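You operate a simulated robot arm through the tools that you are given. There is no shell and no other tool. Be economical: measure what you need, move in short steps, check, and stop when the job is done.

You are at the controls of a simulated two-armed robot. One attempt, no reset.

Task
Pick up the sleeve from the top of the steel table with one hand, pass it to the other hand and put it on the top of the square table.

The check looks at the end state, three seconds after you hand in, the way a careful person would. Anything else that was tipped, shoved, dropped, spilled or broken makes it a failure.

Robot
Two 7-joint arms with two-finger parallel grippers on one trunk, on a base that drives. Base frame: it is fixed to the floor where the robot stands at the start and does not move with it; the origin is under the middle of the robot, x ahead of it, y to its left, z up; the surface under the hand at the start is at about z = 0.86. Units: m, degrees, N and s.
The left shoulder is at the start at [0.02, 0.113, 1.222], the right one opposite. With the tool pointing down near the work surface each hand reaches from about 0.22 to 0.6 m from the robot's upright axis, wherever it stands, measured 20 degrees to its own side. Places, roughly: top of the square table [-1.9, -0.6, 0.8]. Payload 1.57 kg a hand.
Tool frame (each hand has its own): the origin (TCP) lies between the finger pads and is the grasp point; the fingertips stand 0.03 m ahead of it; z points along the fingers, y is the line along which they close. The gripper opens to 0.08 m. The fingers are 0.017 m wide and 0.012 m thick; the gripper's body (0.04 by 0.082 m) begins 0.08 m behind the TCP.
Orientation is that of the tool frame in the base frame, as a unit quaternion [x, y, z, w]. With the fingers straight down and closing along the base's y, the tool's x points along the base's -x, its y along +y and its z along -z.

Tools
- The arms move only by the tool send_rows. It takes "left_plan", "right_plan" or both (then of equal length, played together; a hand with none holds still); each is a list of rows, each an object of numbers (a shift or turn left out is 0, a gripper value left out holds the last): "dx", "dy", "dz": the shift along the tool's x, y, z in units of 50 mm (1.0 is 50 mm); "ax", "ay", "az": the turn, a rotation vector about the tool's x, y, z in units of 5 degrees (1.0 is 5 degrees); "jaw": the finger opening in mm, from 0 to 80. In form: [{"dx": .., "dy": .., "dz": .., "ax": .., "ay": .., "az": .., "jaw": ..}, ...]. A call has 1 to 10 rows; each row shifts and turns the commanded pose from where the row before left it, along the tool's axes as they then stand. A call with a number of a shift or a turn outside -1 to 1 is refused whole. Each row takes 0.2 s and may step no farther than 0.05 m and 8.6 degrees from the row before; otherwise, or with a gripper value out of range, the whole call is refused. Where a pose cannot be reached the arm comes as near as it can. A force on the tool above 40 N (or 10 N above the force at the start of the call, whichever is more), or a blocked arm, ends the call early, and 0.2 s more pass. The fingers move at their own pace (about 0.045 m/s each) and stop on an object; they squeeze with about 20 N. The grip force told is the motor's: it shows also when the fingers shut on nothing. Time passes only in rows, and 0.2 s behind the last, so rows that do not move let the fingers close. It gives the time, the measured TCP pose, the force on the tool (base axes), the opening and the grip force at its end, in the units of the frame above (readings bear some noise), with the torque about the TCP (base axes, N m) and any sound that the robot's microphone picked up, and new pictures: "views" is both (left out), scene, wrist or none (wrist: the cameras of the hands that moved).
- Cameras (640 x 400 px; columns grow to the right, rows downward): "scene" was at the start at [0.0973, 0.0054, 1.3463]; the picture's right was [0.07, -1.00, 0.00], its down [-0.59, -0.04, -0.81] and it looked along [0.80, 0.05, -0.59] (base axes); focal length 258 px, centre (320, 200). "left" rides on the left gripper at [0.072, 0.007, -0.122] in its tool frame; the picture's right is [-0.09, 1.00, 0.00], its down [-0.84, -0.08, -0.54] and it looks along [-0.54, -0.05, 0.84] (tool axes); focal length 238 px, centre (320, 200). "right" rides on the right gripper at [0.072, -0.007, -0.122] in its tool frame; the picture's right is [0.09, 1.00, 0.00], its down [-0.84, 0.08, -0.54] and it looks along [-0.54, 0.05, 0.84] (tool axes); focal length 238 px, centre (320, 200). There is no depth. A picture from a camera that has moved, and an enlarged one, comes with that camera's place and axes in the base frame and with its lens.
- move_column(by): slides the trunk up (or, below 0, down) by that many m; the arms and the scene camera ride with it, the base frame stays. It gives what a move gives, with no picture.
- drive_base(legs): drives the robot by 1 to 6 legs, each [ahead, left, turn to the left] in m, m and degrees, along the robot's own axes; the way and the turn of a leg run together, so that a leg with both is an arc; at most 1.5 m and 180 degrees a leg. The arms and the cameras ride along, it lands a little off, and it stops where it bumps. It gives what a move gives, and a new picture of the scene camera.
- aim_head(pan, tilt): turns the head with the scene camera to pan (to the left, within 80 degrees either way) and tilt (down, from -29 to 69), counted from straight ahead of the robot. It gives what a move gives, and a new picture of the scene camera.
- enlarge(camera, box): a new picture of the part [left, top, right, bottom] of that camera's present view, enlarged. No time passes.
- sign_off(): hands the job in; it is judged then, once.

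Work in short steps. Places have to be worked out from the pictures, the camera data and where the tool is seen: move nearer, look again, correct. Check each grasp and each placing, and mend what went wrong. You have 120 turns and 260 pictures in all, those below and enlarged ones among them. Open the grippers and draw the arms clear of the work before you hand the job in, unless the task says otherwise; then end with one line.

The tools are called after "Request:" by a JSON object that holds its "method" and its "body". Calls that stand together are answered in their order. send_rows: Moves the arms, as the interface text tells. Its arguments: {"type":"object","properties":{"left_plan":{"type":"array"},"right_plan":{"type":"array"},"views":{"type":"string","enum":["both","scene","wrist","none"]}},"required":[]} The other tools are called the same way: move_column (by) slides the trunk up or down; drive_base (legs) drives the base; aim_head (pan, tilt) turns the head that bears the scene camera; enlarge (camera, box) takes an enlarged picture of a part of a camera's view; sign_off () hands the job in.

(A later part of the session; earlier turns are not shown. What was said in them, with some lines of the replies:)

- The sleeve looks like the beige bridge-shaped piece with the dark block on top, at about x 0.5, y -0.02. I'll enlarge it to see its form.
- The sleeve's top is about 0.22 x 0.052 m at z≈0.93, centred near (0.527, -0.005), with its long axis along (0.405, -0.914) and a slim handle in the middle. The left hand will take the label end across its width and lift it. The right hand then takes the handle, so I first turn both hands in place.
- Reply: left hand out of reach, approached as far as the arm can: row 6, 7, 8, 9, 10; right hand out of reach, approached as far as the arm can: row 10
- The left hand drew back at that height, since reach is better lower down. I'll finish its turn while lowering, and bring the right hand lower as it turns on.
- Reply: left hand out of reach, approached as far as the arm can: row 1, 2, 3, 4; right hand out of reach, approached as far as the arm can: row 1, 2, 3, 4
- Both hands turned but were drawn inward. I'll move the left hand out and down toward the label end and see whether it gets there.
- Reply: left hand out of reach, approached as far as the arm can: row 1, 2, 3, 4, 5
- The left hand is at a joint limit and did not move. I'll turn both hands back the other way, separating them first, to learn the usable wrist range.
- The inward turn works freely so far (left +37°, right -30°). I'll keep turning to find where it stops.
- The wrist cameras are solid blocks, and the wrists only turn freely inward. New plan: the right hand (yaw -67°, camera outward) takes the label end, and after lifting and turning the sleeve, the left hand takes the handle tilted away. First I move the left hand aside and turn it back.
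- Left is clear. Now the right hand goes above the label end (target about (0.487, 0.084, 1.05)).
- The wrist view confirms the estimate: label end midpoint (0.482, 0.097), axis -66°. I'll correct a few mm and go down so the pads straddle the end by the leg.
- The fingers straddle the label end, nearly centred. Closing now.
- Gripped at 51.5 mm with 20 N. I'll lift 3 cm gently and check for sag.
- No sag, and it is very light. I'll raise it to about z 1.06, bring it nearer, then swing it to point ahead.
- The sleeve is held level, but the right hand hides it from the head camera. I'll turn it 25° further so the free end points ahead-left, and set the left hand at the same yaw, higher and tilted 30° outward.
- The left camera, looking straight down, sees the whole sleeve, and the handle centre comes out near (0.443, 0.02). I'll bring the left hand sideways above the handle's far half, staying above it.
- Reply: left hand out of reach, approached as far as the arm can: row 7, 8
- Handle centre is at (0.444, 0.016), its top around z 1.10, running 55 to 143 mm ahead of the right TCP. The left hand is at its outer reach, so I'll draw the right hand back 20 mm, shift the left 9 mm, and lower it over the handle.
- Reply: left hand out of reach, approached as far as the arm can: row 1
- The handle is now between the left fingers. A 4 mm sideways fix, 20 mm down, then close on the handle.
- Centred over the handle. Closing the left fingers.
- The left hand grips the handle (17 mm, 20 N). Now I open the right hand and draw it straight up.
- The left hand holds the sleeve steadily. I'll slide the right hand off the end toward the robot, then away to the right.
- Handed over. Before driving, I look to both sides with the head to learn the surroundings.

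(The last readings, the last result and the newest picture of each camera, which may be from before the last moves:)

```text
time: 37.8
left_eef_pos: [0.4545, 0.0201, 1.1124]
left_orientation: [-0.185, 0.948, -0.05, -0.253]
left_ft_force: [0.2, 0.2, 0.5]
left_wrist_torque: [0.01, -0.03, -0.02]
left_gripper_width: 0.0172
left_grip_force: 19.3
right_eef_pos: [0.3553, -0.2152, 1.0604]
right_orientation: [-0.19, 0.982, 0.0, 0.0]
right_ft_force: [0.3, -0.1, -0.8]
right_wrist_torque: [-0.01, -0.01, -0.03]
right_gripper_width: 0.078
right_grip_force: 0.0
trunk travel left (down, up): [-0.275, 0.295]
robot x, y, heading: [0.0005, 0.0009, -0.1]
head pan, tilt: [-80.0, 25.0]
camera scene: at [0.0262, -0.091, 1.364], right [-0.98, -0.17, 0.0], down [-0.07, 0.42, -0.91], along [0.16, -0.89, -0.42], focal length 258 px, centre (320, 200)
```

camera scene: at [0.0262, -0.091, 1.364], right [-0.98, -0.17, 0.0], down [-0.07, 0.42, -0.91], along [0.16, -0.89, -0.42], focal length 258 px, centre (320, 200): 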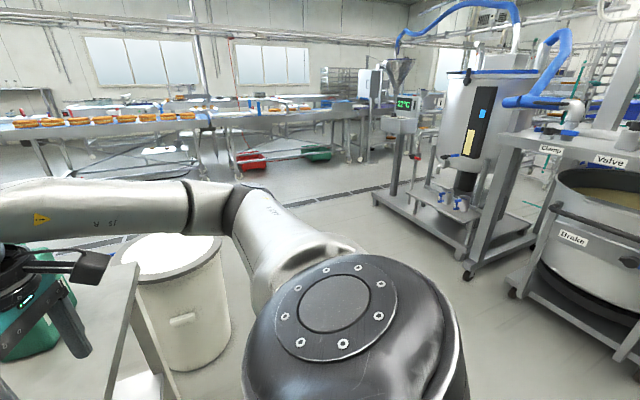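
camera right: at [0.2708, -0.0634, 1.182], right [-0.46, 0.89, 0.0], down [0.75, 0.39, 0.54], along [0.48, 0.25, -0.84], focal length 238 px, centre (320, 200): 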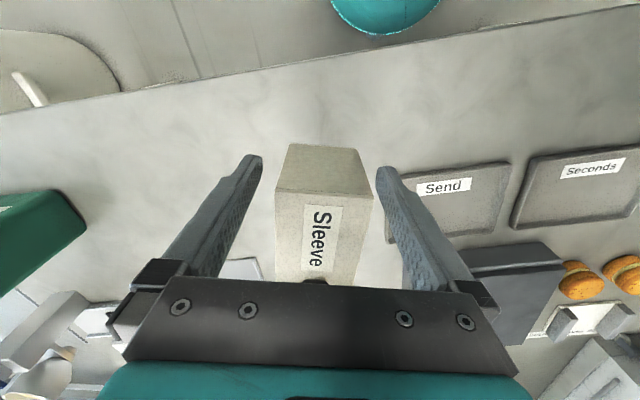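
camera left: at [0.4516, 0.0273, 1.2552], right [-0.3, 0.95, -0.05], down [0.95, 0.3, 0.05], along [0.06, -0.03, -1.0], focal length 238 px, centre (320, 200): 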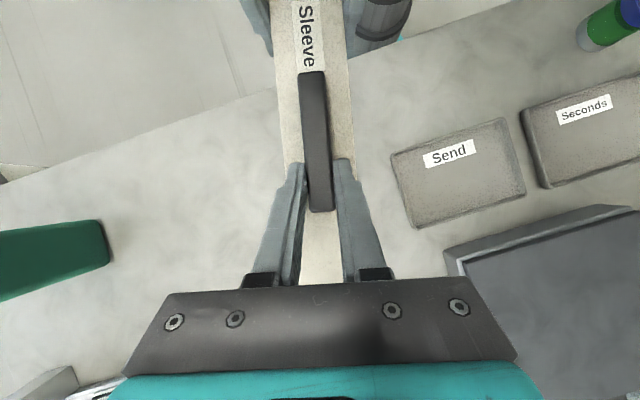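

The left side has open floor; right side is crowded. I'll back off 0.3 m first, then see, with the head looking back-left.

Request:
{"method": "drive_base", "body": {"legs": [[-0.3, 0, 0]]}}

Request:
{"method": "aim_head", "body": {"pan": 80, "tilt": 20}}

```text
time: 39.8
left_eef_pos: [0.1554, 0.0202, 1.113]
left_orientation: [-0.185, 0.948, -0.049, -0.254]
left_ft_force: [-1.2, -0.3, 0.4]
left_wrist_torque: [-0.02, -0.03, 0.0]
left_gripper_width: 0.0169
left_grip_force: 20.0
right_eef_pos: [0.055, -0.2151, 1.0599]
right_orientation: [-0.191, 0.982, 0.0, -0.001]
right_ft_force: [0.5, -0.6, -0.5]
right_wrist_torque: [-0.04, 0.03, -0.02]
right_gripper_width: 0.078
right_grip_force: 0.1
trunk travel left (down, up): [-0.275, 0.295]
robot x, y, heading: [-0.2971, 0.0002, 0.1]
head pan, tilt: [-80.0, 25.0]
camera scene: at [-0.2744, -0.0911, 1.3641], right [-0.98, -0.17, 0.0], down [-0.07, 0.42, -0.91], along [0.16, -0.89, -0.42], focal length 258 px, centre (320, 200)
```

scene: 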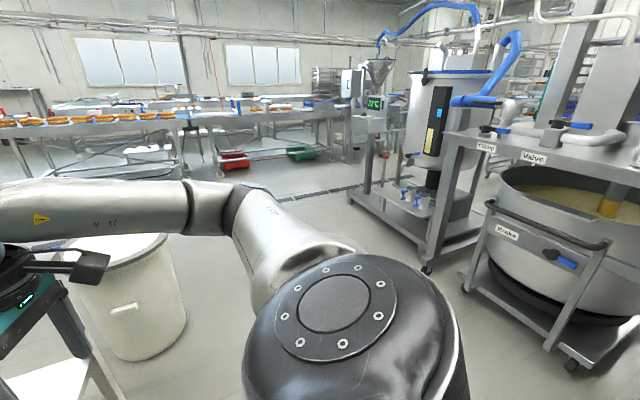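

```text
time: 42.3
left_eef_pos: [0.1543, 0.0224, 1.1134]
left_orientation: [-0.185, 0.948, -0.049, -0.253]
left_ft_force: [-0.4, -0.2, -1.5]
left_wrist_torque: [-0.01, -0.03, 0.0]
left_gripper_width: 0.017
left_grip_force: 19.8
right_eef_pos: [0.0571, -0.215, 1.0604]
right_orientation: [-0.19, 0.982, 0.0, 0.0]
right_ft_force: [0.3, 0.9, 0.4]
right_wrist_torque: [0.02, -0.01, 0.01]
right_gripper_width: 0.0782
right_grip_force: 0.0
trunk travel left (down, up): [-0.275, 0.295]
robot x, y, heading: [-0.2968, 0.0024, 0.5]
head pan, tilt: [80.0, 20.0]
camera scene: at [-0.2737, 0.0913, 1.3721], right [0.98, -0.17, 0.0], down [-0.06, -0.34, -0.94], along [0.16, 0.93, -0.34], focal length 258 px, centre (320, 200)
```

scene: 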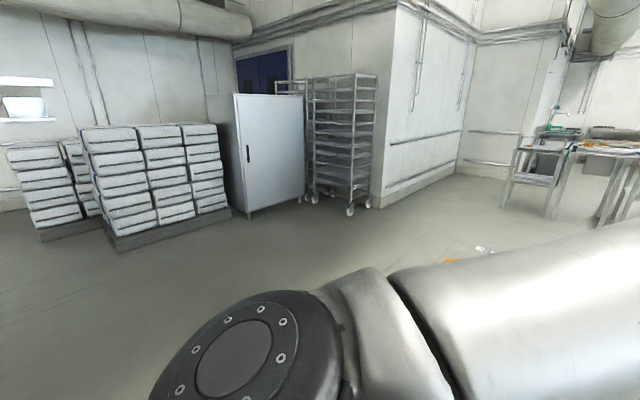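

Clear to the left. I'll back another 0.15 m and turn left 90° to face the open floor, then look toward the square table.

Request:
{"method": "drive_base", "body": {"legs": [[-0.15, 0, 0], [0, 0, 90]]}}

Request:
{"method": "aim_head", "body": {"pan": 60, "tilt": 25}}

```text
time: 47.5
left_eef_pos: [-0.4764, 0.4549, 1.113]
left_orientation: [0.804, -0.535, 0.214, 0.143]
left_ft_force: [0.5, -0.7, -0.9]
left_wrist_torque: [0.03, 0.01, -0.01]
left_gripper_width: 0.0171
left_grip_force: 20.7
right_eef_pos: [-0.2404, 0.3576, 1.0598]
right_orientation: [0.832, -0.555, -0.001, 0.0]
right_ft_force: [-0.6, 0.1, 0.2]
right_wrist_torque: [-0.02, 0.01, -0.02]
right_gripper_width: 0.0781
right_grip_force: 0.0
trunk travel left (down, up): [-0.275, 0.295]
robot x, y, heading: [-0.447, -0.0005, 90.5]
head pan, tilt: [80.0, 20.0]
camera scene: at [-0.543, 0.0247, 1.3721], right [0.16, 0.99, 0.0], down [0.34, -0.06, -0.94], along [-0.93, 0.15, -0.34], focal length 258 px, centre (320, 200)
```

scene: 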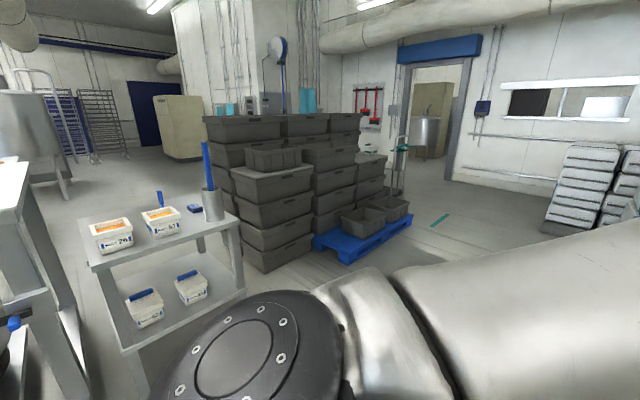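

```text
time: 48.3
left_eef_pos: [-0.4773, 0.4549, 1.1133]
left_orientation: [0.804, -0.535, 0.215, 0.143]
left_ft_force: [-0.5, -0.2, -0.3]
left_wrist_torque: [0.0, -0.05, 0.0]
left_gripper_width: 0.017
left_grip_force: 20.2
right_eef_pos: [-0.2394, 0.3574, 1.0601]
right_orientation: [0.832, -0.555, 0.001, 0.0]
right_ft_force: [0.3, -0.1, 0.4]
right_wrist_torque: [0.0, -0.02, 0.0]
right_gripper_width: 0.0779
right_grip_force: 0.0
trunk travel left (down, up): [-0.275, 0.295]
robot x, y, heading: [-0.4516, -0.001, 90.5]
head pan, tilt: [60.0, 25.0]
camera scene: at [-0.5313, 0.0546, 1.3641], right [0.49, 0.87, 0.0], down [0.37, -0.21, -0.91], along [-0.79, 0.44, -0.42], focal length 258 px, centre (320, 200)
```

scene: 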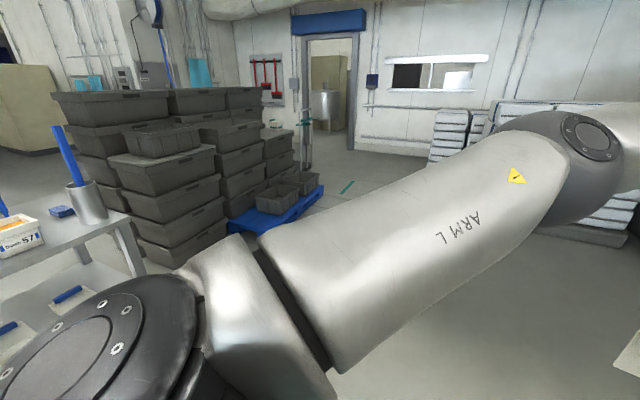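

The square table is the one with the white tubs and the pot, near (-1.9, -0.6). I'll turn left a further 90° to face it and look straight ahead.

Request:
{"method": "drive_base", "body": {"legs": [[0, 0, 90]]}}

Request:
{"method": "aim_head", "body": {"pan": 20, "tilt": 30}}

```text
time: 52.6
left_eef_pos: [-0.905, -0.0361, 1.1124]
left_orientation: [0.945, 0.2, 0.253, -0.053]
left_ft_force: [0.3, -0.4, 0.2]
left_wrist_torque: [-0.01, -0.02, -0.01]
left_gripper_width: 0.0171
left_grip_force: 20.3
right_eef_pos: [-0.8137, 0.2044, 1.0601]
right_orientation: [0.979, 0.206, 0.0, 0.0]
right_ft_force: [0.5, 0.2, 0.7]
right_wrist_torque: [0.0, -0.01, 0.01]
right_gripper_width: 0.0779
right_grip_force: 0.0
trunk travel left (down, up): [-0.275, 0.295]
robot x, y, heading: [-0.451, 0.0026, -178.0]
head pan, tilt: [60.0, 25.0]
camera scene: at [-0.5045, -0.0821, 1.364], right [-0.88, 0.47, 0.0], down [0.2, 0.37, -0.91], along [-0.43, -0.8, -0.42], focal length 258 px, centre (320, 200)
```

scene: 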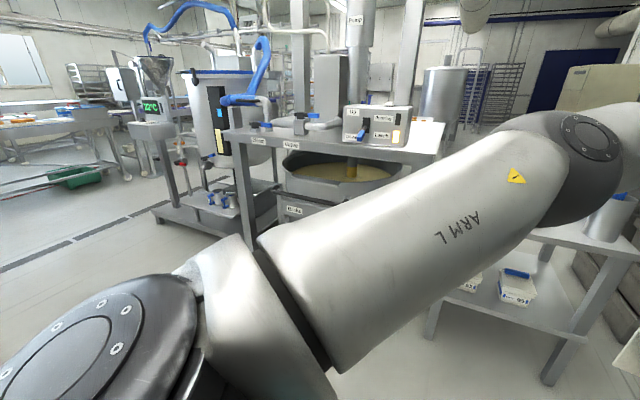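

```text
time: 53.7
left_eef_pos: [-0.9049, -0.0351, 1.1125]
left_orientation: [0.945, 0.201, 0.252, -0.053]
left_ft_force: [0.1, -0.3, -0.6]
left_wrist_torque: [-0.04, 0.0, 0.05]
left_gripper_width: 0.0168
left_grip_force: 20.1
right_eef_pos: [-0.8144, 0.204, 1.0613]
right_orientation: [0.978, 0.207, 0.0, 0.0]
right_ft_force: [0.1, -0.9, 0.5]
right_wrist_torque: [-0.01, 0.0, 0.0]
right_gripper_width: 0.0779
right_grip_force: 0.0
trunk travel left (down, up): [-0.275, 0.295]
robot x, y, heading: [-0.448, 0.0006, -178.0]
head pan, tilt: [20.0, 30.0]
camera scene: at [-0.5449, -0.0345, 1.3561], right [-0.37, 0.93, 0.0], down [0.46, 0.19, -0.87], along [-0.8, -0.32, -0.5], focal length 258 px, centre (320, 200)
```

scene: 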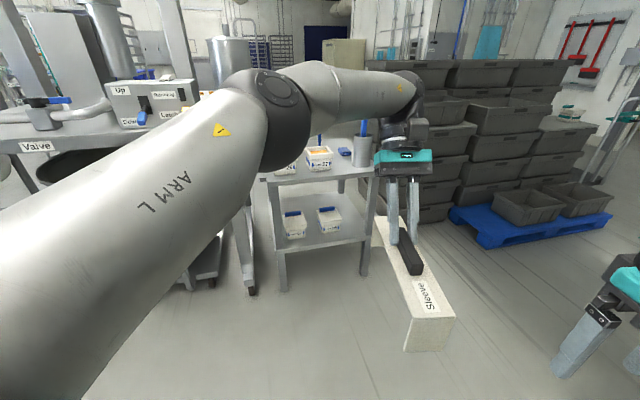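

The square table's near edge runs from about (-1.82, -0.22) to (-1.52, -0.72), so it is turned about 31°. The kettle stand is close on its left, so I'll approach from the right side. First I go 0.7 m ahead, then turn to face its edge and look down at its top.

Request:
{"method": "drive_base", "body": {"legs": [[0.7, 0, 0], [0, 0, 29]]}}

Request:
{"method": "aim_head", "body": {"pan": 0, "tilt": 35}}

```text
time: 59.0
left_eef_pos: [-1.5336, -0.2753, 1.113]
left_orientation: [0.864, 0.432, 0.231, -0.115]
left_ft_force: [0.1, -0.3, -0.3]
left_wrist_torque: [-0.02, 0.02, -0.02]
left_gripper_width: 0.0171
left_grip_force: 20.2
right_eef_pos: [-1.5702, -0.0218, 1.0613]
right_orientation: [0.895, 0.446, 0.0, 0.0]
right_ft_force: [0.4, 0.2, -0.1]
right_wrist_torque: [0.02, -0.02, 0.01]
right_gripper_width: 0.078
right_grip_force: 0.1
trunk travel left (down, up): [-0.275, 0.295]
robot x, y, heading: [-1.1523, -0.0245, -148.9]
head pan, tilt: [20.0, 30.0]
camera scene: at [-1.2194, -0.0996, 1.3561], right [-0.78, 0.63, 0.0], down [0.31, 0.39, -0.87], along [-0.55, -0.67, -0.5], focal length 258 px, centre (320, 200)
```

scene: 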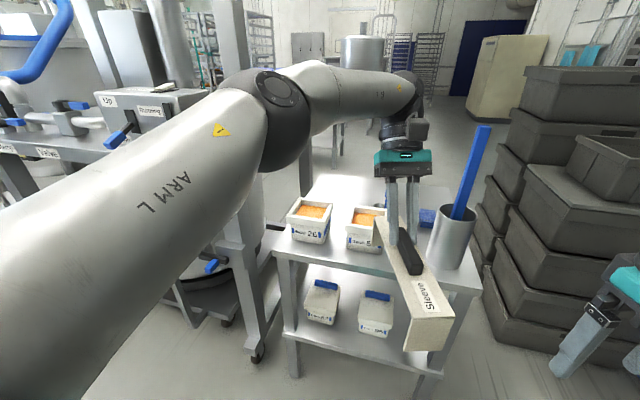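

```text
time: 59.8
left_eef_pos: [-1.5334, -0.2762, 1.1133]
left_orientation: [0.864, 0.432, 0.232, -0.115]
left_ft_force: [0.9, 0.3, -0.5]
left_wrist_torque: [-0.01, -0.01, 0.01]
left_gripper_width: 0.0168
left_grip_force: 20.1
right_eef_pos: [-1.5706, -0.0219, 1.0605]
right_orientation: [0.896, 0.445, 0.0, 0.0]
right_ft_force: [0.6, -0.5, -0.4]
right_wrist_torque: [-0.02, -0.01, 0.02]
right_gripper_width: 0.0781
right_grip_force: 0.1
trunk travel left (down, up): [-0.275, 0.295]
robot x, y, heading: [-1.1537, -0.0252, -148.9]
head pan, tilt: [0.0, 35.0]
camera scene: at [-1.238, -0.0745, 1.3483], right [-0.52, 0.86, 0.0], down [0.49, 0.3, -0.82], along [-0.7, -0.42, -0.57], focal length 258 px, centre (320, 200)
```

scene: 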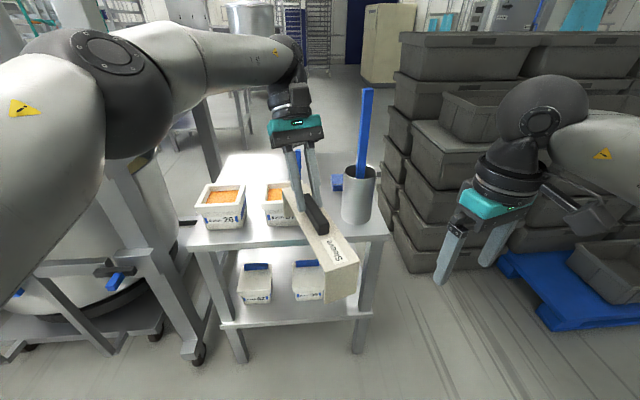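

The gap between the pot (right) and the second tub looks free: about 0.14 m wide, and the sleeve needs 0.052 m. The plan is to place the sleeve there, square to the near edge. I'll enlarge the table top, and check my own base against the table by looking down.

Request:
{"method": "enlarge", "body": {"camera": "scene", "box": [176, 130, 400, 270]}}

Request:
{"method": "aim_head", "body": {"pan": 0, "tilt": 69}}

```text
2.86 times, centred on (288, 200) of scene
camera zoom: at [-1.238, -0.0745, 1.3483], right [-0.52, 0.86, 0.0], down [0.49, 0.3, -0.82], along [-0.7, -0.42, -0.57], focal length 736 px, centre (411, 200)
```

zoom: 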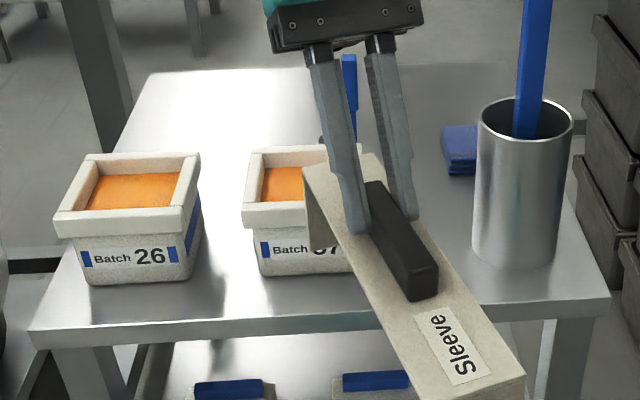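

```text
time: 60.8
left_eef_pos: [-1.5331, -0.2767, 1.113]
left_orientation: [0.865, 0.431, 0.231, -0.115]
left_ft_force: [-0.4, 0.1, -0.2]
left_wrist_torque: [-0.03, 0.02, 0.02]
left_gripper_width: 0.0172
left_grip_force: 19.8
right_eef_pos: [-1.5692, -0.0225, 1.0615]
right_orientation: [0.895, 0.446, 0.0, -0.001]
right_ft_force: [-0.7, 0.2, -1.1]
right_wrist_torque: [0.02, -0.01, 0.0]
right_gripper_width: 0.0779
right_grip_force: 0.2
trunk travel left (down, up): [-0.275, 0.295]
robot x, y, heading: [-1.1529, -0.0233, -149.1]
head pan, tilt: [0.0, 68.8]
camera scene: at [-1.2105, -0.0579, 1.3046], right [-0.51, 0.86, 0.0], down [0.8, 0.48, -0.36], along [-0.31, -0.19, -0.93], focal length 258 px, centre (320, 200)
```

scene: 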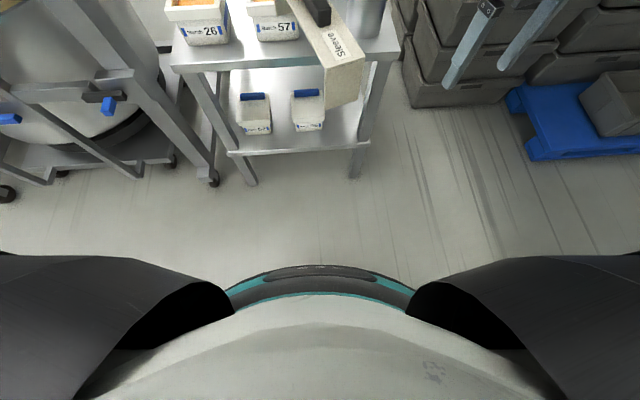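

My base is only about 0.21 m in radius, so stopping 0.29 m from the edge is safe. The free gap runs about 0.13 to 0.255 m along the edge from its right corner. I'll turn the sleeve square to the edge (16.5° about the vertical) and tuck the right hand away from the tall blue stick.

Request:
{"method": "send_rows", "body": {"left_plan": [{"ax": -0.4125, "az": 0.715}, {"ax": -0.4125, "az": 0.715}, {"ax": -0.4125, "az": 0.715}, {"ax": -0.4125, "az": 0.715}], "right_plan": [{"dx": 0.55, "dy": -0.39, "dz": -0.6}, {"dx": 0.55, "dy": -0.39, "dz": -0.6}, {"dx": 0.55, "dy": -0.39, "dz": -0.6}, {}], "views": "none"}}

Request:
{"method": "aim_head", "body": {"pan": 0, "tilt": 45}}

```text
time: 61.8
left_eef_pos: [-1.5313, -0.2763, 1.1117]
left_orientation: [0.918, 0.302, 0.245, -0.082]
left_ft_force: [0.6, -1.5, -0.5]
left_wrist_torque: [0.04, 0.03, 0.03]
left_gripper_width: 0.0169
left_grip_force: 19.9
right_eef_pos: [-1.5663, 0.079, 1.1517]
right_orientation: [0.895, 0.447, 0.001, 0.0]
right_ft_force: [0.3, -0.3, 0.8]
right_wrist_torque: [0.05, 0.02, 0.0]
right_gripper_width: 0.0779
right_grip_force: 0.0
trunk travel left (down, up): [-0.275, 0.295]
robot x, y, heading: [-1.1557, -0.0239, -149.1]
head pan, tilt: [0.0, 68.8]
```

```text
time: 62.6
left_eef_pos: [-1.5304, -0.2759, 1.1122]
left_orientation: [0.917, 0.304, 0.245, -0.082]
left_ft_force: [-0.2, -0.3, -0.3]
left_wrist_torque: [-0.03, 0.02, 0.05]
left_gripper_width: 0.017
left_grip_force: 19.9
right_eef_pos: [-1.5666, 0.0793, 1.1512]
right_orientation: [0.895, 0.446, 0.0, 0.0]
right_ft_force: [-0.8, 0.3, -0.1]
right_wrist_torque: [-0.01, 0.0, -0.01]
right_gripper_width: 0.078
right_grip_force: 0.1
trunk travel left (down, up): [-0.275, 0.295]
robot x, y, heading: [-1.1542, -0.0225, -149.1]
head pan, tilt: [0.0, 45.0]
camera scene: at [-1.2322, -0.071, 1.3334], right [-0.51, 0.86, 0.0], down [0.61, 0.36, -0.71], along [-0.61, -0.36, -0.71], focal length 258 px, centre (320, 200)
```

scene: 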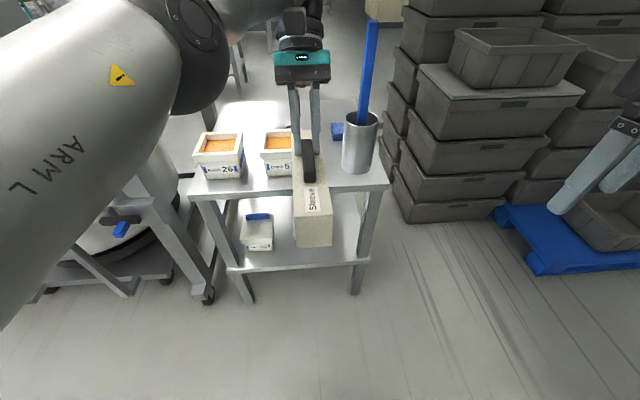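

The sleeve now points squarely inward. I'll drive the last stretch (0.374 ahead, 0.055 to the right), with the sleeve well above the tubs.

Request:
{"method": "drive_base", "body": {"legs": [[0.2, -0.055, 0], [0.174, 0, 0]]}}

Request:
{"method": "send_rows", "body": {"left_plan": [{}], "views": "wrist"}}

```text
time: 65.4
left_eef_pos: [-1.8817, -0.4214, 1.1116]
left_orientation: [0.917, 0.304, 0.245, -0.081]
left_ft_force: [-1.2, -0.5, -0.6]
left_wrist_torque: [-0.02, 0.0, 0.01]
left_gripper_width: 0.017
left_grip_force: 19.7
right_eef_pos: [-1.9172, -0.067, 1.1514]
right_orientation: [0.895, 0.446, -0.002, 0.0]
right_ft_force: [-0.4, 0.0, 0.4]
right_wrist_torque: [0.05, -0.02, 0.01]
right_gripper_width: 0.078
right_grip_force: 0.1
trunk travel left (down, up): [-0.275, 0.295]
robot x, y, heading: [-1.5029, -0.174, -149.3]
head pan, tilt: [0.0, 45.0]
camera scene: at [-1.5824, -0.217, 1.3334], right [-0.52, 0.86, 0.0], down [0.61, 0.36, -0.71], along [-0.61, -0.36, -0.71], focal length 258 px, centre (320, 200)
```

scene: 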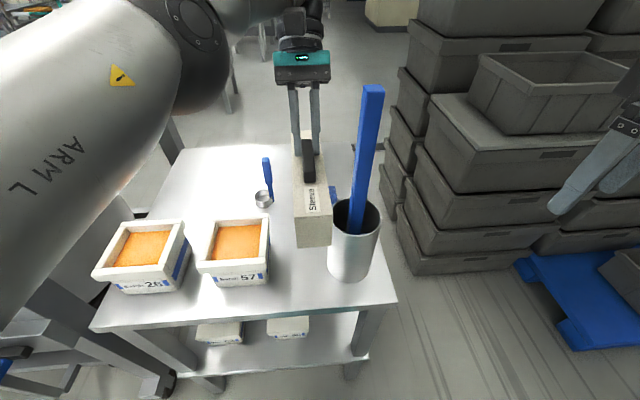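

```text
time: 65.8
left_eef_pos: [-1.8818, -0.4212, 1.1116]
left_orientation: [0.917, 0.305, 0.245, -0.082]
left_ft_force: [-0.7, -0.2, -1.0]
left_wrist_torque: [0.02, -0.01, 0.01]
left_gripper_width: 0.017
left_grip_force: 20.2
right_eef_pos: [-1.9166, -0.0664, 1.1516]
right_orientation: [0.895, 0.446, 0.0, 0.001]
right_ft_force: [-0.2, 0.0, 0.5]
right_wrist_torque: [-0.05, 0.01, 0.0]
right_gripper_width: 0.0779
right_grip_force: 0.1
trunk travel left (down, up): [-0.275, 0.295]
robot x, y, heading: [-1.5029, -0.1709, -149.0]
head pan, tilt: [0.0, 45.0]
camera left: at [-1.8748, -0.4253, 1.2544], right [0.53, -0.85, -0.05], down [-0.85, -0.53, 0.05], along [-0.07, 0.01, -1.0], focal length 238 px, centre (320, 200)
```

left: 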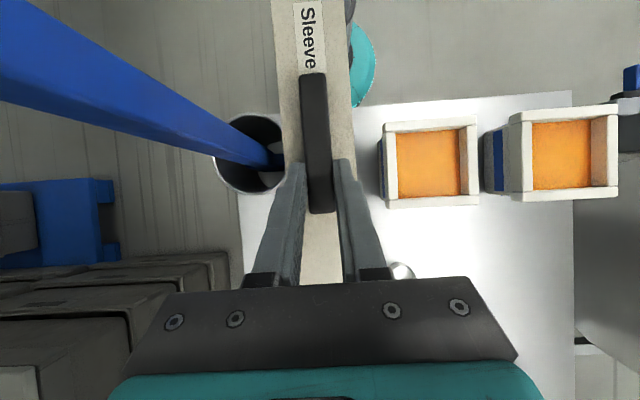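

The gap centre is about 28 mm further left than my hand, and I want the sleeve 20 mm deeper in. I'll correct that at height and look again.

Request:
{"method": "send_rows", "body": {"left_plan": [{"dx": -0.173, "dy": 0.28, "dz": -0.1}, {"dx": -0.173, "dy": 0.28, "dz": -0.1}, {}], "views": "both"}}

```text
time: 66.6
left_eef_pos: [-1.8707, -0.454, 1.1101]
left_orientation: [0.917, 0.305, 0.243, -0.081]
left_ft_force: [-0.1, 0.2, -1.0]
left_wrist_torque: [0.01, 0.05, -0.01]
left_gripper_width: 0.0172
left_grip_force: 20.2
left hand out of reach, approached as far as the arm can: row 1, 2
right_eef_pos: [-1.9165, -0.0674, 1.1513]
right_orientation: [0.895, 0.446, 0.0, 0.0]
right_ft_force: [0.6, -0.6, 0.6]
right_wrist_torque: [0.01, 0.01, -0.04]
right_gripper_width: 0.0781
right_grip_force: 0.1
trunk travel left (down, up): [-0.275, 0.295]
robot x, y, heading: [-1.5052, -0.1721, -149.1]
head pan, tilt: [0.0, 45.0]
camera scene: at [-1.5816, -0.2165, 1.3335], right [-0.52, 0.86, 0.0], down [0.61, 0.36, -0.71], along [-0.61, -0.36, -0.71], focal length 258 px, centre (320, 200)
camera left: at [-1.8648, -0.4565, 1.2528], right [0.53, -0.85, -0.05], down [-0.84, -0.53, 0.06], along [-0.07, 0.01, -1.0], focal length 238 px, centre (320, 200)
```

scene: 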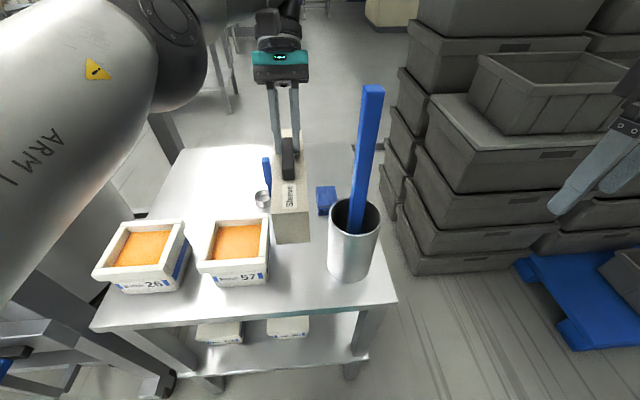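
left: 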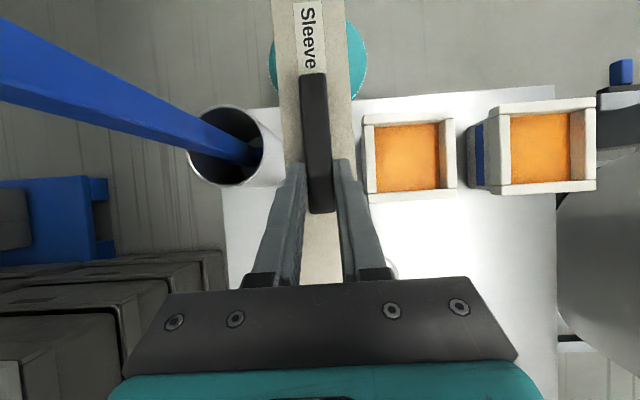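

The sleeve is now over the gap with about 30 mm clear on the tub side and 55 mm on the pot side. I'll shift 8 mm toward the pot and descend 18 cm, stopping about 3 cm above the table.

Request:
{"method": "send_rows", "body": {"left_plan": [{"dy": -0.16}, {"dx": -0.35, "dz": 0.606}, {"dx": -0.35, "dz": 0.606}, {"dx": -0.35, "dz": 0.606}, {"dx": -0.35, "dz": 0.606}, {"dx": -0.3, "dz": 0.52}], "views": "both"}}

```text
time: 68.0
left_eef_pos: [-1.8704, -0.4434, 0.9421]
left_orientation: [0.917, 0.304, 0.245, -0.081]
left_ft_force: [0.4, 0.9, -0.7]
left_wrist_torque: [-0.02, 0.02, 0.06]
left_gripper_width: 0.0172
left_grip_force: 19.7
left hand out of reach, approached as far as the arm can: row 6
right_eef_pos: [-1.9165, -0.0682, 1.1518]
right_orientation: [0.895, 0.446, 0.0, 0.0]
right_ft_force: [1.4, -0.1, -0.7]
right_wrist_torque: [-0.01, -0.01, 0.01]
right_gripper_width: 0.078
right_grip_force: 0.0
trunk travel left (down, up): [-0.275, 0.295]
robot x, y, heading: [-1.5058, -0.1734, -149.0]
head pan, tilt: [0.0, 45.0]
camera scene: at [-1.5814, -0.2171, 1.3335], right [-0.52, 0.86, 0.0], down [0.61, 0.37, -0.71], along [-0.61, -0.36, -0.71], focal length 258 px, centre (320, 200)
camera left: at [-1.8644, -0.4471, 1.085], right [0.53, -0.85, -0.05], down [-0.84, -0.53, 0.05], along [-0.07, 0.01, -1.0], focal length 238 px, centre (320, 200)
```

scene: 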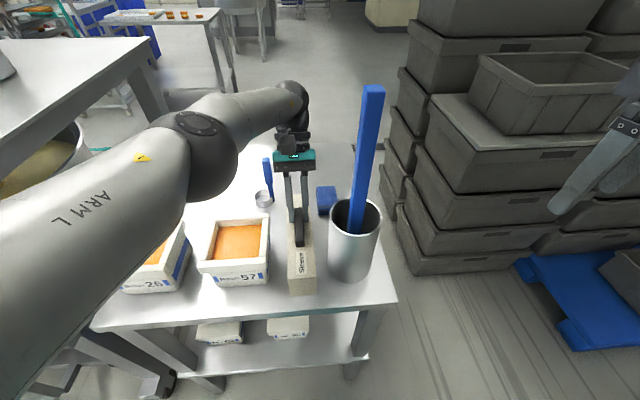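
left: 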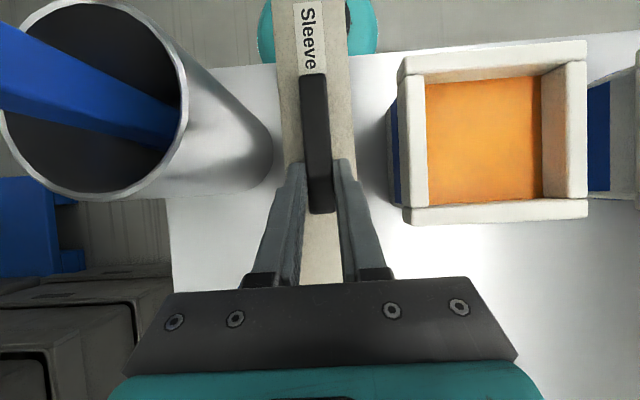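

The sleeve hangs between pot and tub about 4 cm up. The arm is at its limit and the near end would be only about 1 cm from the edge. I'll creep the base 25 mm ahead, then lower the column.

Request:
{"method": "drive_base", "body": {"legs": [[0.025, 0, 0]]}}

Request:
{"method": "move_column", "body": {"by": -0.025}}

Request:
{"method": "send_rows", "body": {"left_plan": [{}], "views": "both"}}

```text
time: 68.8
left_eef_pos: [-1.8922, -0.4558, 0.9432]
left_orientation: [0.917, 0.304, 0.245, -0.081]
left_ft_force: [0.3, -0.2, 0.1]
left_wrist_torque: [-0.01, -0.01, -0.02]
left_gripper_width: 0.0169
left_grip_force: 20.3
right_eef_pos: [-1.9396, -0.0798, 1.1513]
right_orientation: [0.895, 0.447, 0.001, 0.0]
right_ft_force: [-0.2, -0.1, 0.4]
right_wrist_torque: [0.04, -0.04, 0.02]
right_gripper_width: 0.0783
right_grip_force: 0.1
trunk travel left (down, up): [-0.275, 0.295]
robot x, y, heading: [-1.5225, -0.1793, -149.1]
head pan, tilt: [0.0, 45.0]
camera scene: at [-1.6039, -0.23, 1.3333], right [-0.52, 0.86, 0.0], down [0.61, 0.37, -0.71], along [-0.6, -0.36, -0.71], focal length 258 px, centre (320, 200)
```

scene: 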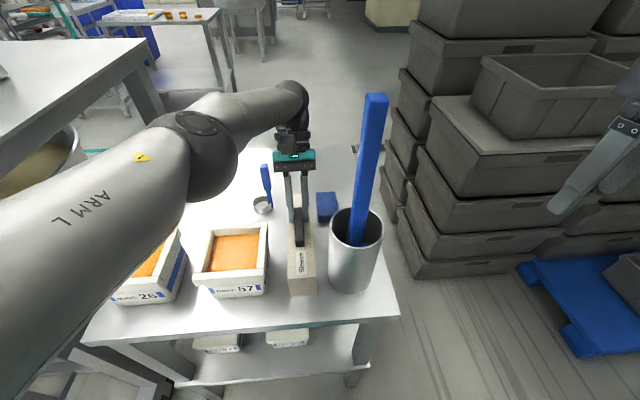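

```text
time: 69.5
left_eef_pos: [-1.8923, -0.4551, 0.9178]
left_orientation: [0.917, 0.304, 0.245, -0.08]
left_ft_force: [0.3, -1.0, -0.4]
left_wrist_torque: [0.01, 0.0, -0.05]
left_gripper_width: 0.0173
left_grip_force: 20.1
right_eef_pos: [-1.9374, -0.0792, 1.1261]
right_orientation: [0.895, 0.446, 0.0, 0.0]
right_ft_force: [0.9, -0.1, -0.6]
right_wrist_torque: [0.0, 0.01, 0.01]
right_gripper_width: 0.078
right_grip_force: 0.0
trunk travel left (down, up): [-0.25, 0.32]
robot x, y, heading: [-1.5258, -0.181, -149.3]
head pan, tilt: [0.0, 45.0]
```

```text
time: 69.9
left_eef_pos: [-1.8907, -0.4555, 0.9175]
left_orientation: [0.917, 0.304, 0.245, -0.082]
left_ft_force: [0.0, 0.6, -0.2]
left_wrist_torque: [-0.01, -0.01, -0.02]
left_gripper_width: 0.0169
left_grip_force: 20.0
right_eef_pos: [-1.9368, -0.0782, 1.1272]
right_orientation: [0.895, 0.445, 0.001, -0.001]
right_ft_force: [0.2, 0.4, -0.9]
right_wrist_torque: [0.0, 0.02, -0.02]
right_gripper_width: 0.0781
right_grip_force: 0.2
trunk travel left (down, up): [-0.25, 0.32]
robot x, y, heading: [-1.5265, -0.1793, -149.0]
head pan, tilt: [0.0, 45.0]
camera scene: at [-1.6027, -0.2293, 1.3085], right [-0.52, 0.86, 0.0], down [0.61, 0.36, -0.71], along [-0.61, -0.36, -0.71], focal length 258 px, centre (320, 200)
camera left: at [-1.8858, -0.4594, 1.0605], right [0.53, -0.85, -0.05], down [-0.84, -0.53, 0.05], along [-0.07, 0.01, -1.0], focal length 238 px, centre (320, 200)
```

scene: 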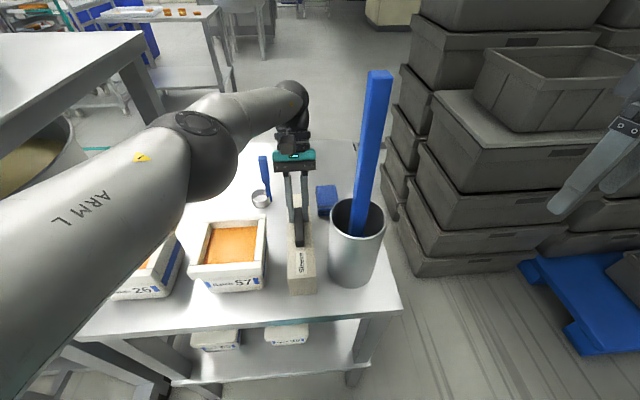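
left: 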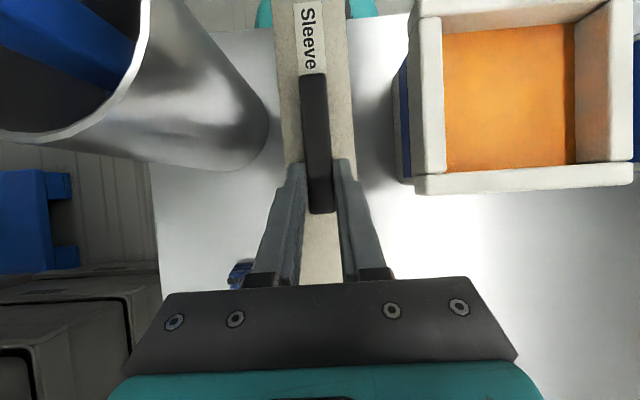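

Clear on both sides. I'll lower with the column in small steps, watching the force on the left hand for touchdown.

Request:
{"method": "move_column", "body": {"by": -0.008}}

Request:
{"method": "enlarge", "body": {"camera": "scene", "box": [240, 200, 368, 320]}}

```text
time: 70.5
left_eef_pos: [-1.8908, -0.4556, 0.9106]
left_orientation: [0.917, 0.304, 0.244, -0.082]
left_ft_force: [-0.1, -0.4, -0.2]
left_wrist_torque: [0.02, -0.01, -0.02]
left_gripper_width: 0.0168
left_grip_force: 19.9
right_eef_pos: [-1.937, -0.0787, 1.1186]
right_orientation: [0.895, 0.446, 0.001, 0.0]
right_ft_force: [-0.6, 0.2, 0.4]
right_wrist_torque: [0.0, -0.01, 0.0]
right_gripper_width: 0.0782
right_grip_force: 0.0
trunk travel left (down, up): [-0.242, 0.328]
robot x, y, heading: [-1.5259, -0.1839, -148.9]
head pan, tilt: [0.0, 45.0]
```

```text
3.33 times, centred on (304, 260) of scene
camera zoom: at [-1.6026, -0.2293, 1.3004], right [-0.52, 0.86, 0.0], down [0.61, 0.36, -0.71], along [-0.61, -0.36, -0.71], focal length 859 px, centre (373, 0)
```

zoom: 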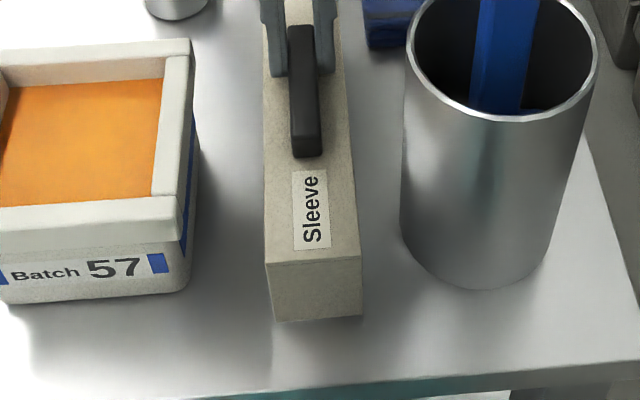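

Close above the table. Lowering 4 mm at a time.

Request:
{"method": "move_column", "body": {"by": -0.004}}

Request:
{"method": "move_column", "body": {"by": -0.003}}

```text
time: 71.0
left_eef_pos: [-1.8905, -0.4549, 0.9062]
left_orientation: [0.917, 0.304, 0.245, -0.082]
left_ft_force: [0.6, 0.0, -0.3]
left_wrist_torque: [0.01, 0.01, 0.01]
left_gripper_width: 0.017
left_grip_force: 19.9
right_eef_pos: [-1.9386, -0.0789, 1.1157]
right_orientation: [0.895, 0.446, 0.0, 0.0]
right_ft_force: [-1.5, -0.8, 0.1]
right_wrist_torque: [0.0, 0.01, 0.01]
right_gripper_width: 0.0777
right_grip_force: 0.1
trunk travel left (down, up): [-0.238, 0.332]
robot x, y, heading: [-1.5268, -0.1818, -149.2]
head pan, tilt: [0.0, 45.0]
```

```text
time: 71.5
left_eef_pos: [-1.8909, -0.4559, 0.9055]
left_orientation: [0.917, 0.304, 0.244, -0.081]
left_ft_force: [-1.1, -1.5, 13.5]
left_wrist_torque: [0.29, -0.42, -0.04]
left_gripper_width: 0.0167
left_grip_force: 19.7
right_eef_pos: [-1.9386, -0.0781, 1.111]
right_orientation: [0.895, 0.446, 0.0, 0.0]
right_ft_force: [0.2, -0.2, 0.8]
right_wrist_torque: [-0.03, 0.02, 0.02]
right_gripper_width: 0.0781
right_grip_force: 0.1
trunk travel left (down, up): [-0.235, 0.335]
robot x, y, heading: [-1.5266, -0.1868, -149.1]
head pan, tilt: [0.0, 45.0]
```

Touchdown (13.5 N). I'll ease up 1.5 mm and open the left fingers moderately.

Request:
{"method": "move_column", "body": {"by": 0.0015}}

Request:
{"method": "send_rows", "body": {"left_plan": [{"jaw": 28}, {"jaw": 40}, {"jaw": 40}], "views": "both"}}

```text
time: 72.0
left_eef_pos: [-1.8908, -0.4553, 0.9051]
left_orientation: [0.917, 0.304, 0.244, -0.081]
left_ft_force: [-0.4, -0.8, 9.8]
left_wrist_torque: [0.03, 0.0, -0.01]
left_gripper_width: 0.0168
left_grip_force: 20.1
right_eef_pos: [-1.9384, -0.08, 1.1122]
right_orientation: [0.895, 0.446, 0.001, 0.0]
right_ft_force: [0.4, 0.7, -0.4]
right_wrist_torque: [0.02, -0.01, -0.02]
right_gripper_width: 0.0782
right_grip_force: 0.1
trunk travel left (down, up): [-0.236, 0.333]
robot x, y, heading: [-1.5262, -0.1806, -149.1]
head pan, tilt: [0.0, 45.0]
```

```text
time: 72.8
left_eef_pos: [-1.8919, -0.4565, 0.9044]
left_orientation: [0.917, 0.304, 0.245, -0.081]
left_ft_force: [-0.4, -0.1, 0.2]
left_wrist_torque: [-0.01, 0.0, 0.03]
left_gripper_width: 0.04
left_grip_force: 0.0
right_eef_pos: [-1.9373, -0.0798, 1.1123]
right_orientation: [0.895, 0.446, 0.001, 0.001]
right_ft_force: [-0.1, -0.9, 0.4]
right_wrist_torque: [0.01, -0.06, -0.01]
right_gripper_width: 0.078
right_grip_force: 0.1
trunk travel left (down, up): [-0.236, 0.333]
robot x, y, heading: [-1.5226, -0.1834, -149.0]
head pan, tilt: [0.0, 45.0]
camera scene: at [-1.6027, -0.2293, 1.295], right [-0.52, 0.86, 0.0], down [0.61, 0.36, -0.71], along [-0.61, -0.36, -0.71], focal length 258 px, centre (320, 200)
camera left: at [-1.8858, -0.4593, 1.0469], right [0.53, -0.85, -0.05], down [-0.85, -0.53, 0.05], along [-0.07, 0.01, -1.0], focal length 238 px, centre (320, 200)
```

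scene: 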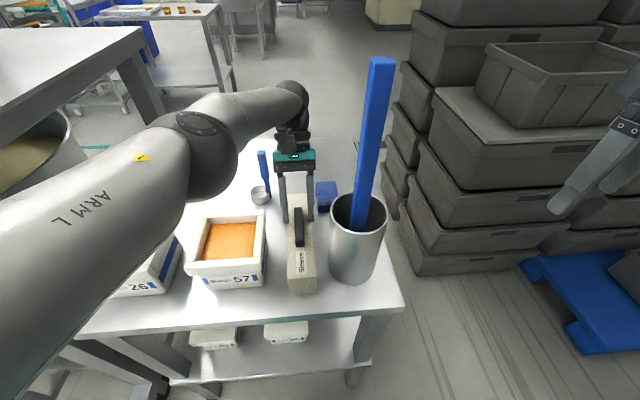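
left: 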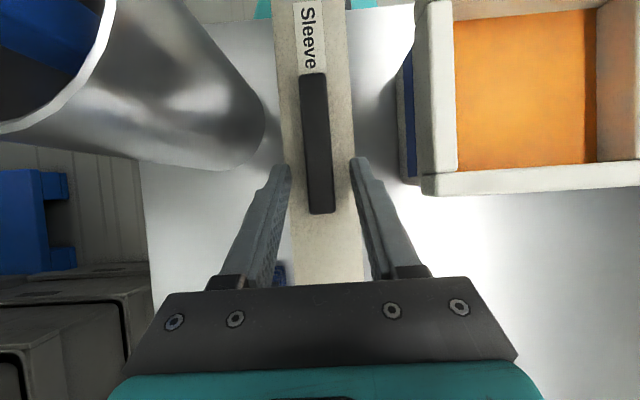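

Released; the sleeve stands on the table. I'll raise the whole trunk straight up 0.2 m, which draws the fingers off vertically.

Request:
{"method": "move_column", "body": {"by": 0.06}}

Request:
{"method": "move_column", "body": {"by": 0.16}}

Request:
{"method": "drive_base", "body": {"legs": [[-0.35, 0, 0]]}}

```text
time: 73.8
left_eef_pos: [-1.8924, -0.455, 0.9648]
left_orientation: [0.917, 0.305, 0.245, -0.081]
left_ft_force: [0.4, -1.0, -0.7]
left_wrist_torque: [0.0, 0.0, -0.01]
left_gripper_width: 0.04
left_grip_force: 0.1
right_eef_pos: [-1.9376, -0.0799, 1.173]
right_orientation: [0.895, 0.446, 0.001, 0.0]
right_ft_force: [0.7, -0.1, -0.4]
right_wrist_torque: [0.0, 0.01, -0.03]
right_gripper_width: 0.0781
right_grip_force: 0.1
trunk travel left (down, up): [-0.296, 0.273]
robot x, y, heading: [-1.525, -0.1832, -149.2]
head pan, tilt: [0.0, 45.0]
```

```text
time: 75.6
left_eef_pos: [-1.8901, -0.4547, 1.1247]
left_orientation: [0.917, 0.305, 0.244, -0.081]
left_ft_force: [-1.1, -0.4, 0.1]
left_wrist_torque: [0.01, 0.0, -0.03]
left_gripper_width: 0.0401
left_grip_force: 0.1
right_eef_pos: [-1.9383, -0.0793, 1.3324]
right_orientation: [0.895, 0.446, 0.0, 0.0]
right_ft_force: [0.4, 0.0, 0.4]
right_wrist_torque: [0.01, -0.02, 0.0]
right_gripper_width: 0.0779
right_grip_force: 0.1
trunk travel left (down, up): [-0.456, 0.113]
robot x, y, heading: [-1.5264, -0.178, -148.6]
head pan, tilt: [0.0, 45.0]
```

```text
time: 77.9
left_eef_pos: [-1.5924, -0.2742, 1.1256]
left_orientation: [0.917, 0.304, 0.244, -0.081]
left_ft_force: [-0.4, -0.3, -0.7]
left_wrist_torque: [-0.08, -0.05, 0.02]
left_gripper_width: 0.04
left_grip_force: 0.1
right_eef_pos: [-1.6379, 0.1011, 1.3318]
right_orientation: [0.895, 0.446, 0.0, 0.0]
right_ft_force: [0.6, 0.2, 0.4]
right_wrist_torque: [-0.01, 0.04, 0.0]
right_gripper_width: 0.0781
right_grip_force: 0.0
trunk travel left (down, up): [-0.456, 0.113]
robot x, y, heading: [-1.2236, -0.0007, -148.9]
head pan, tilt: [0.0, 45.0]
camera scene: at [-1.3021, -0.0483, 1.515], right [-0.52, 0.86, 0.0], down [0.61, 0.36, -0.71], along [-0.61, -0.37, -0.71], focal length 258 px, centre (320, 200)
```

scene: 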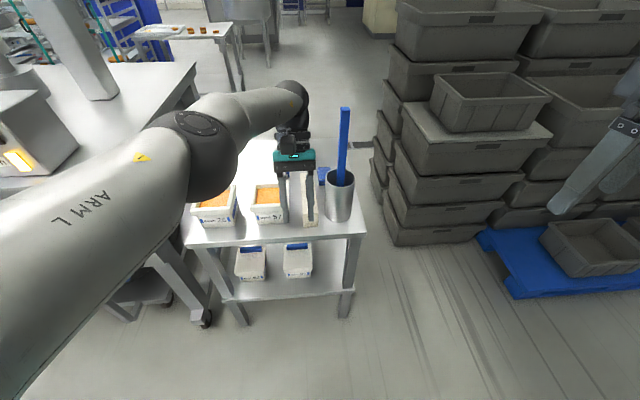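

I've drawn back clear. Opening the left gripper fully and taking a last close look at the table top.

Request:
{"method": "send_rows", "body": {"left_plan": [{"dy": 0.8, "jaw": 78}, {"dy": 0.8, "jaw": 78}, {"dy": 0.8}], "views": "none"}}

Request:
{"method": "enlarge", "body": {"camera": "scene", "box": [180, 100, 380, 270]}}

```text
time: 78.7
left_eef_pos: [-1.5195, -0.3745, 1.1246]
left_orientation: [0.918, 0.303, 0.244, -0.081]
left_ft_force: [-0.1, -0.4, -0.2]
left_wrist_torque: [0.04, -0.03, 0.0]
left_gripper_width: 0.0778
left_grip_force: 0.0
right_eef_pos: [-1.6361, 0.0997, 1.333]
right_orientation: [0.895, 0.447, 0.0, 0.0]
right_ft_force: [-0.3, -0.9, -0.7]
right_wrist_torque: [0.04, 0.0, 0.0]
right_gripper_width: 0.078
right_grip_force: 0.0
trunk travel left (down, up): [-0.456, 0.113]
robot x, y, heading: [-1.2265, 0.0045, -148.9]
head pan, tilt: [0.0, 45.0]
```

```text
2.35 times, centred on (280, 185) of scene
camera zoom: at [-1.3017, -0.0501, 1.515], right [-0.52, 0.86, 0.0], down [0.6, 0.37, -0.71], along [-0.61, -0.36, -0.71], focal length 606 px, centre (414, 235)
```

zoom: 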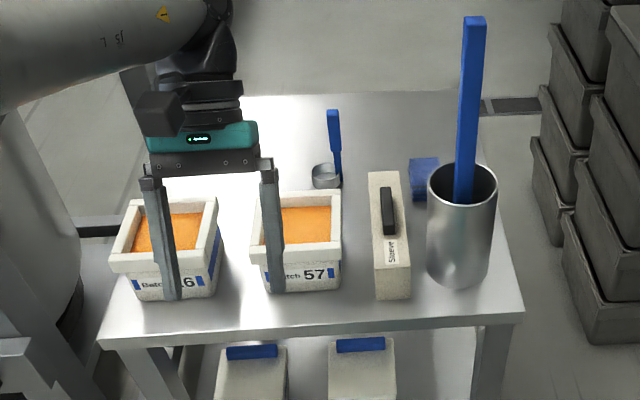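

The sleeve stands upright on the square table between the tub and the pot, and nothing else has moved. Both hands are open and clear, so I hand in.

Request:
{"method": "sign_off", "body": {}}

```text
The job is handed in.
```

The right hand picked up the sleeve and passed it to the left hand, which set it upright on top of the square table; I saw nothing else disturbed.
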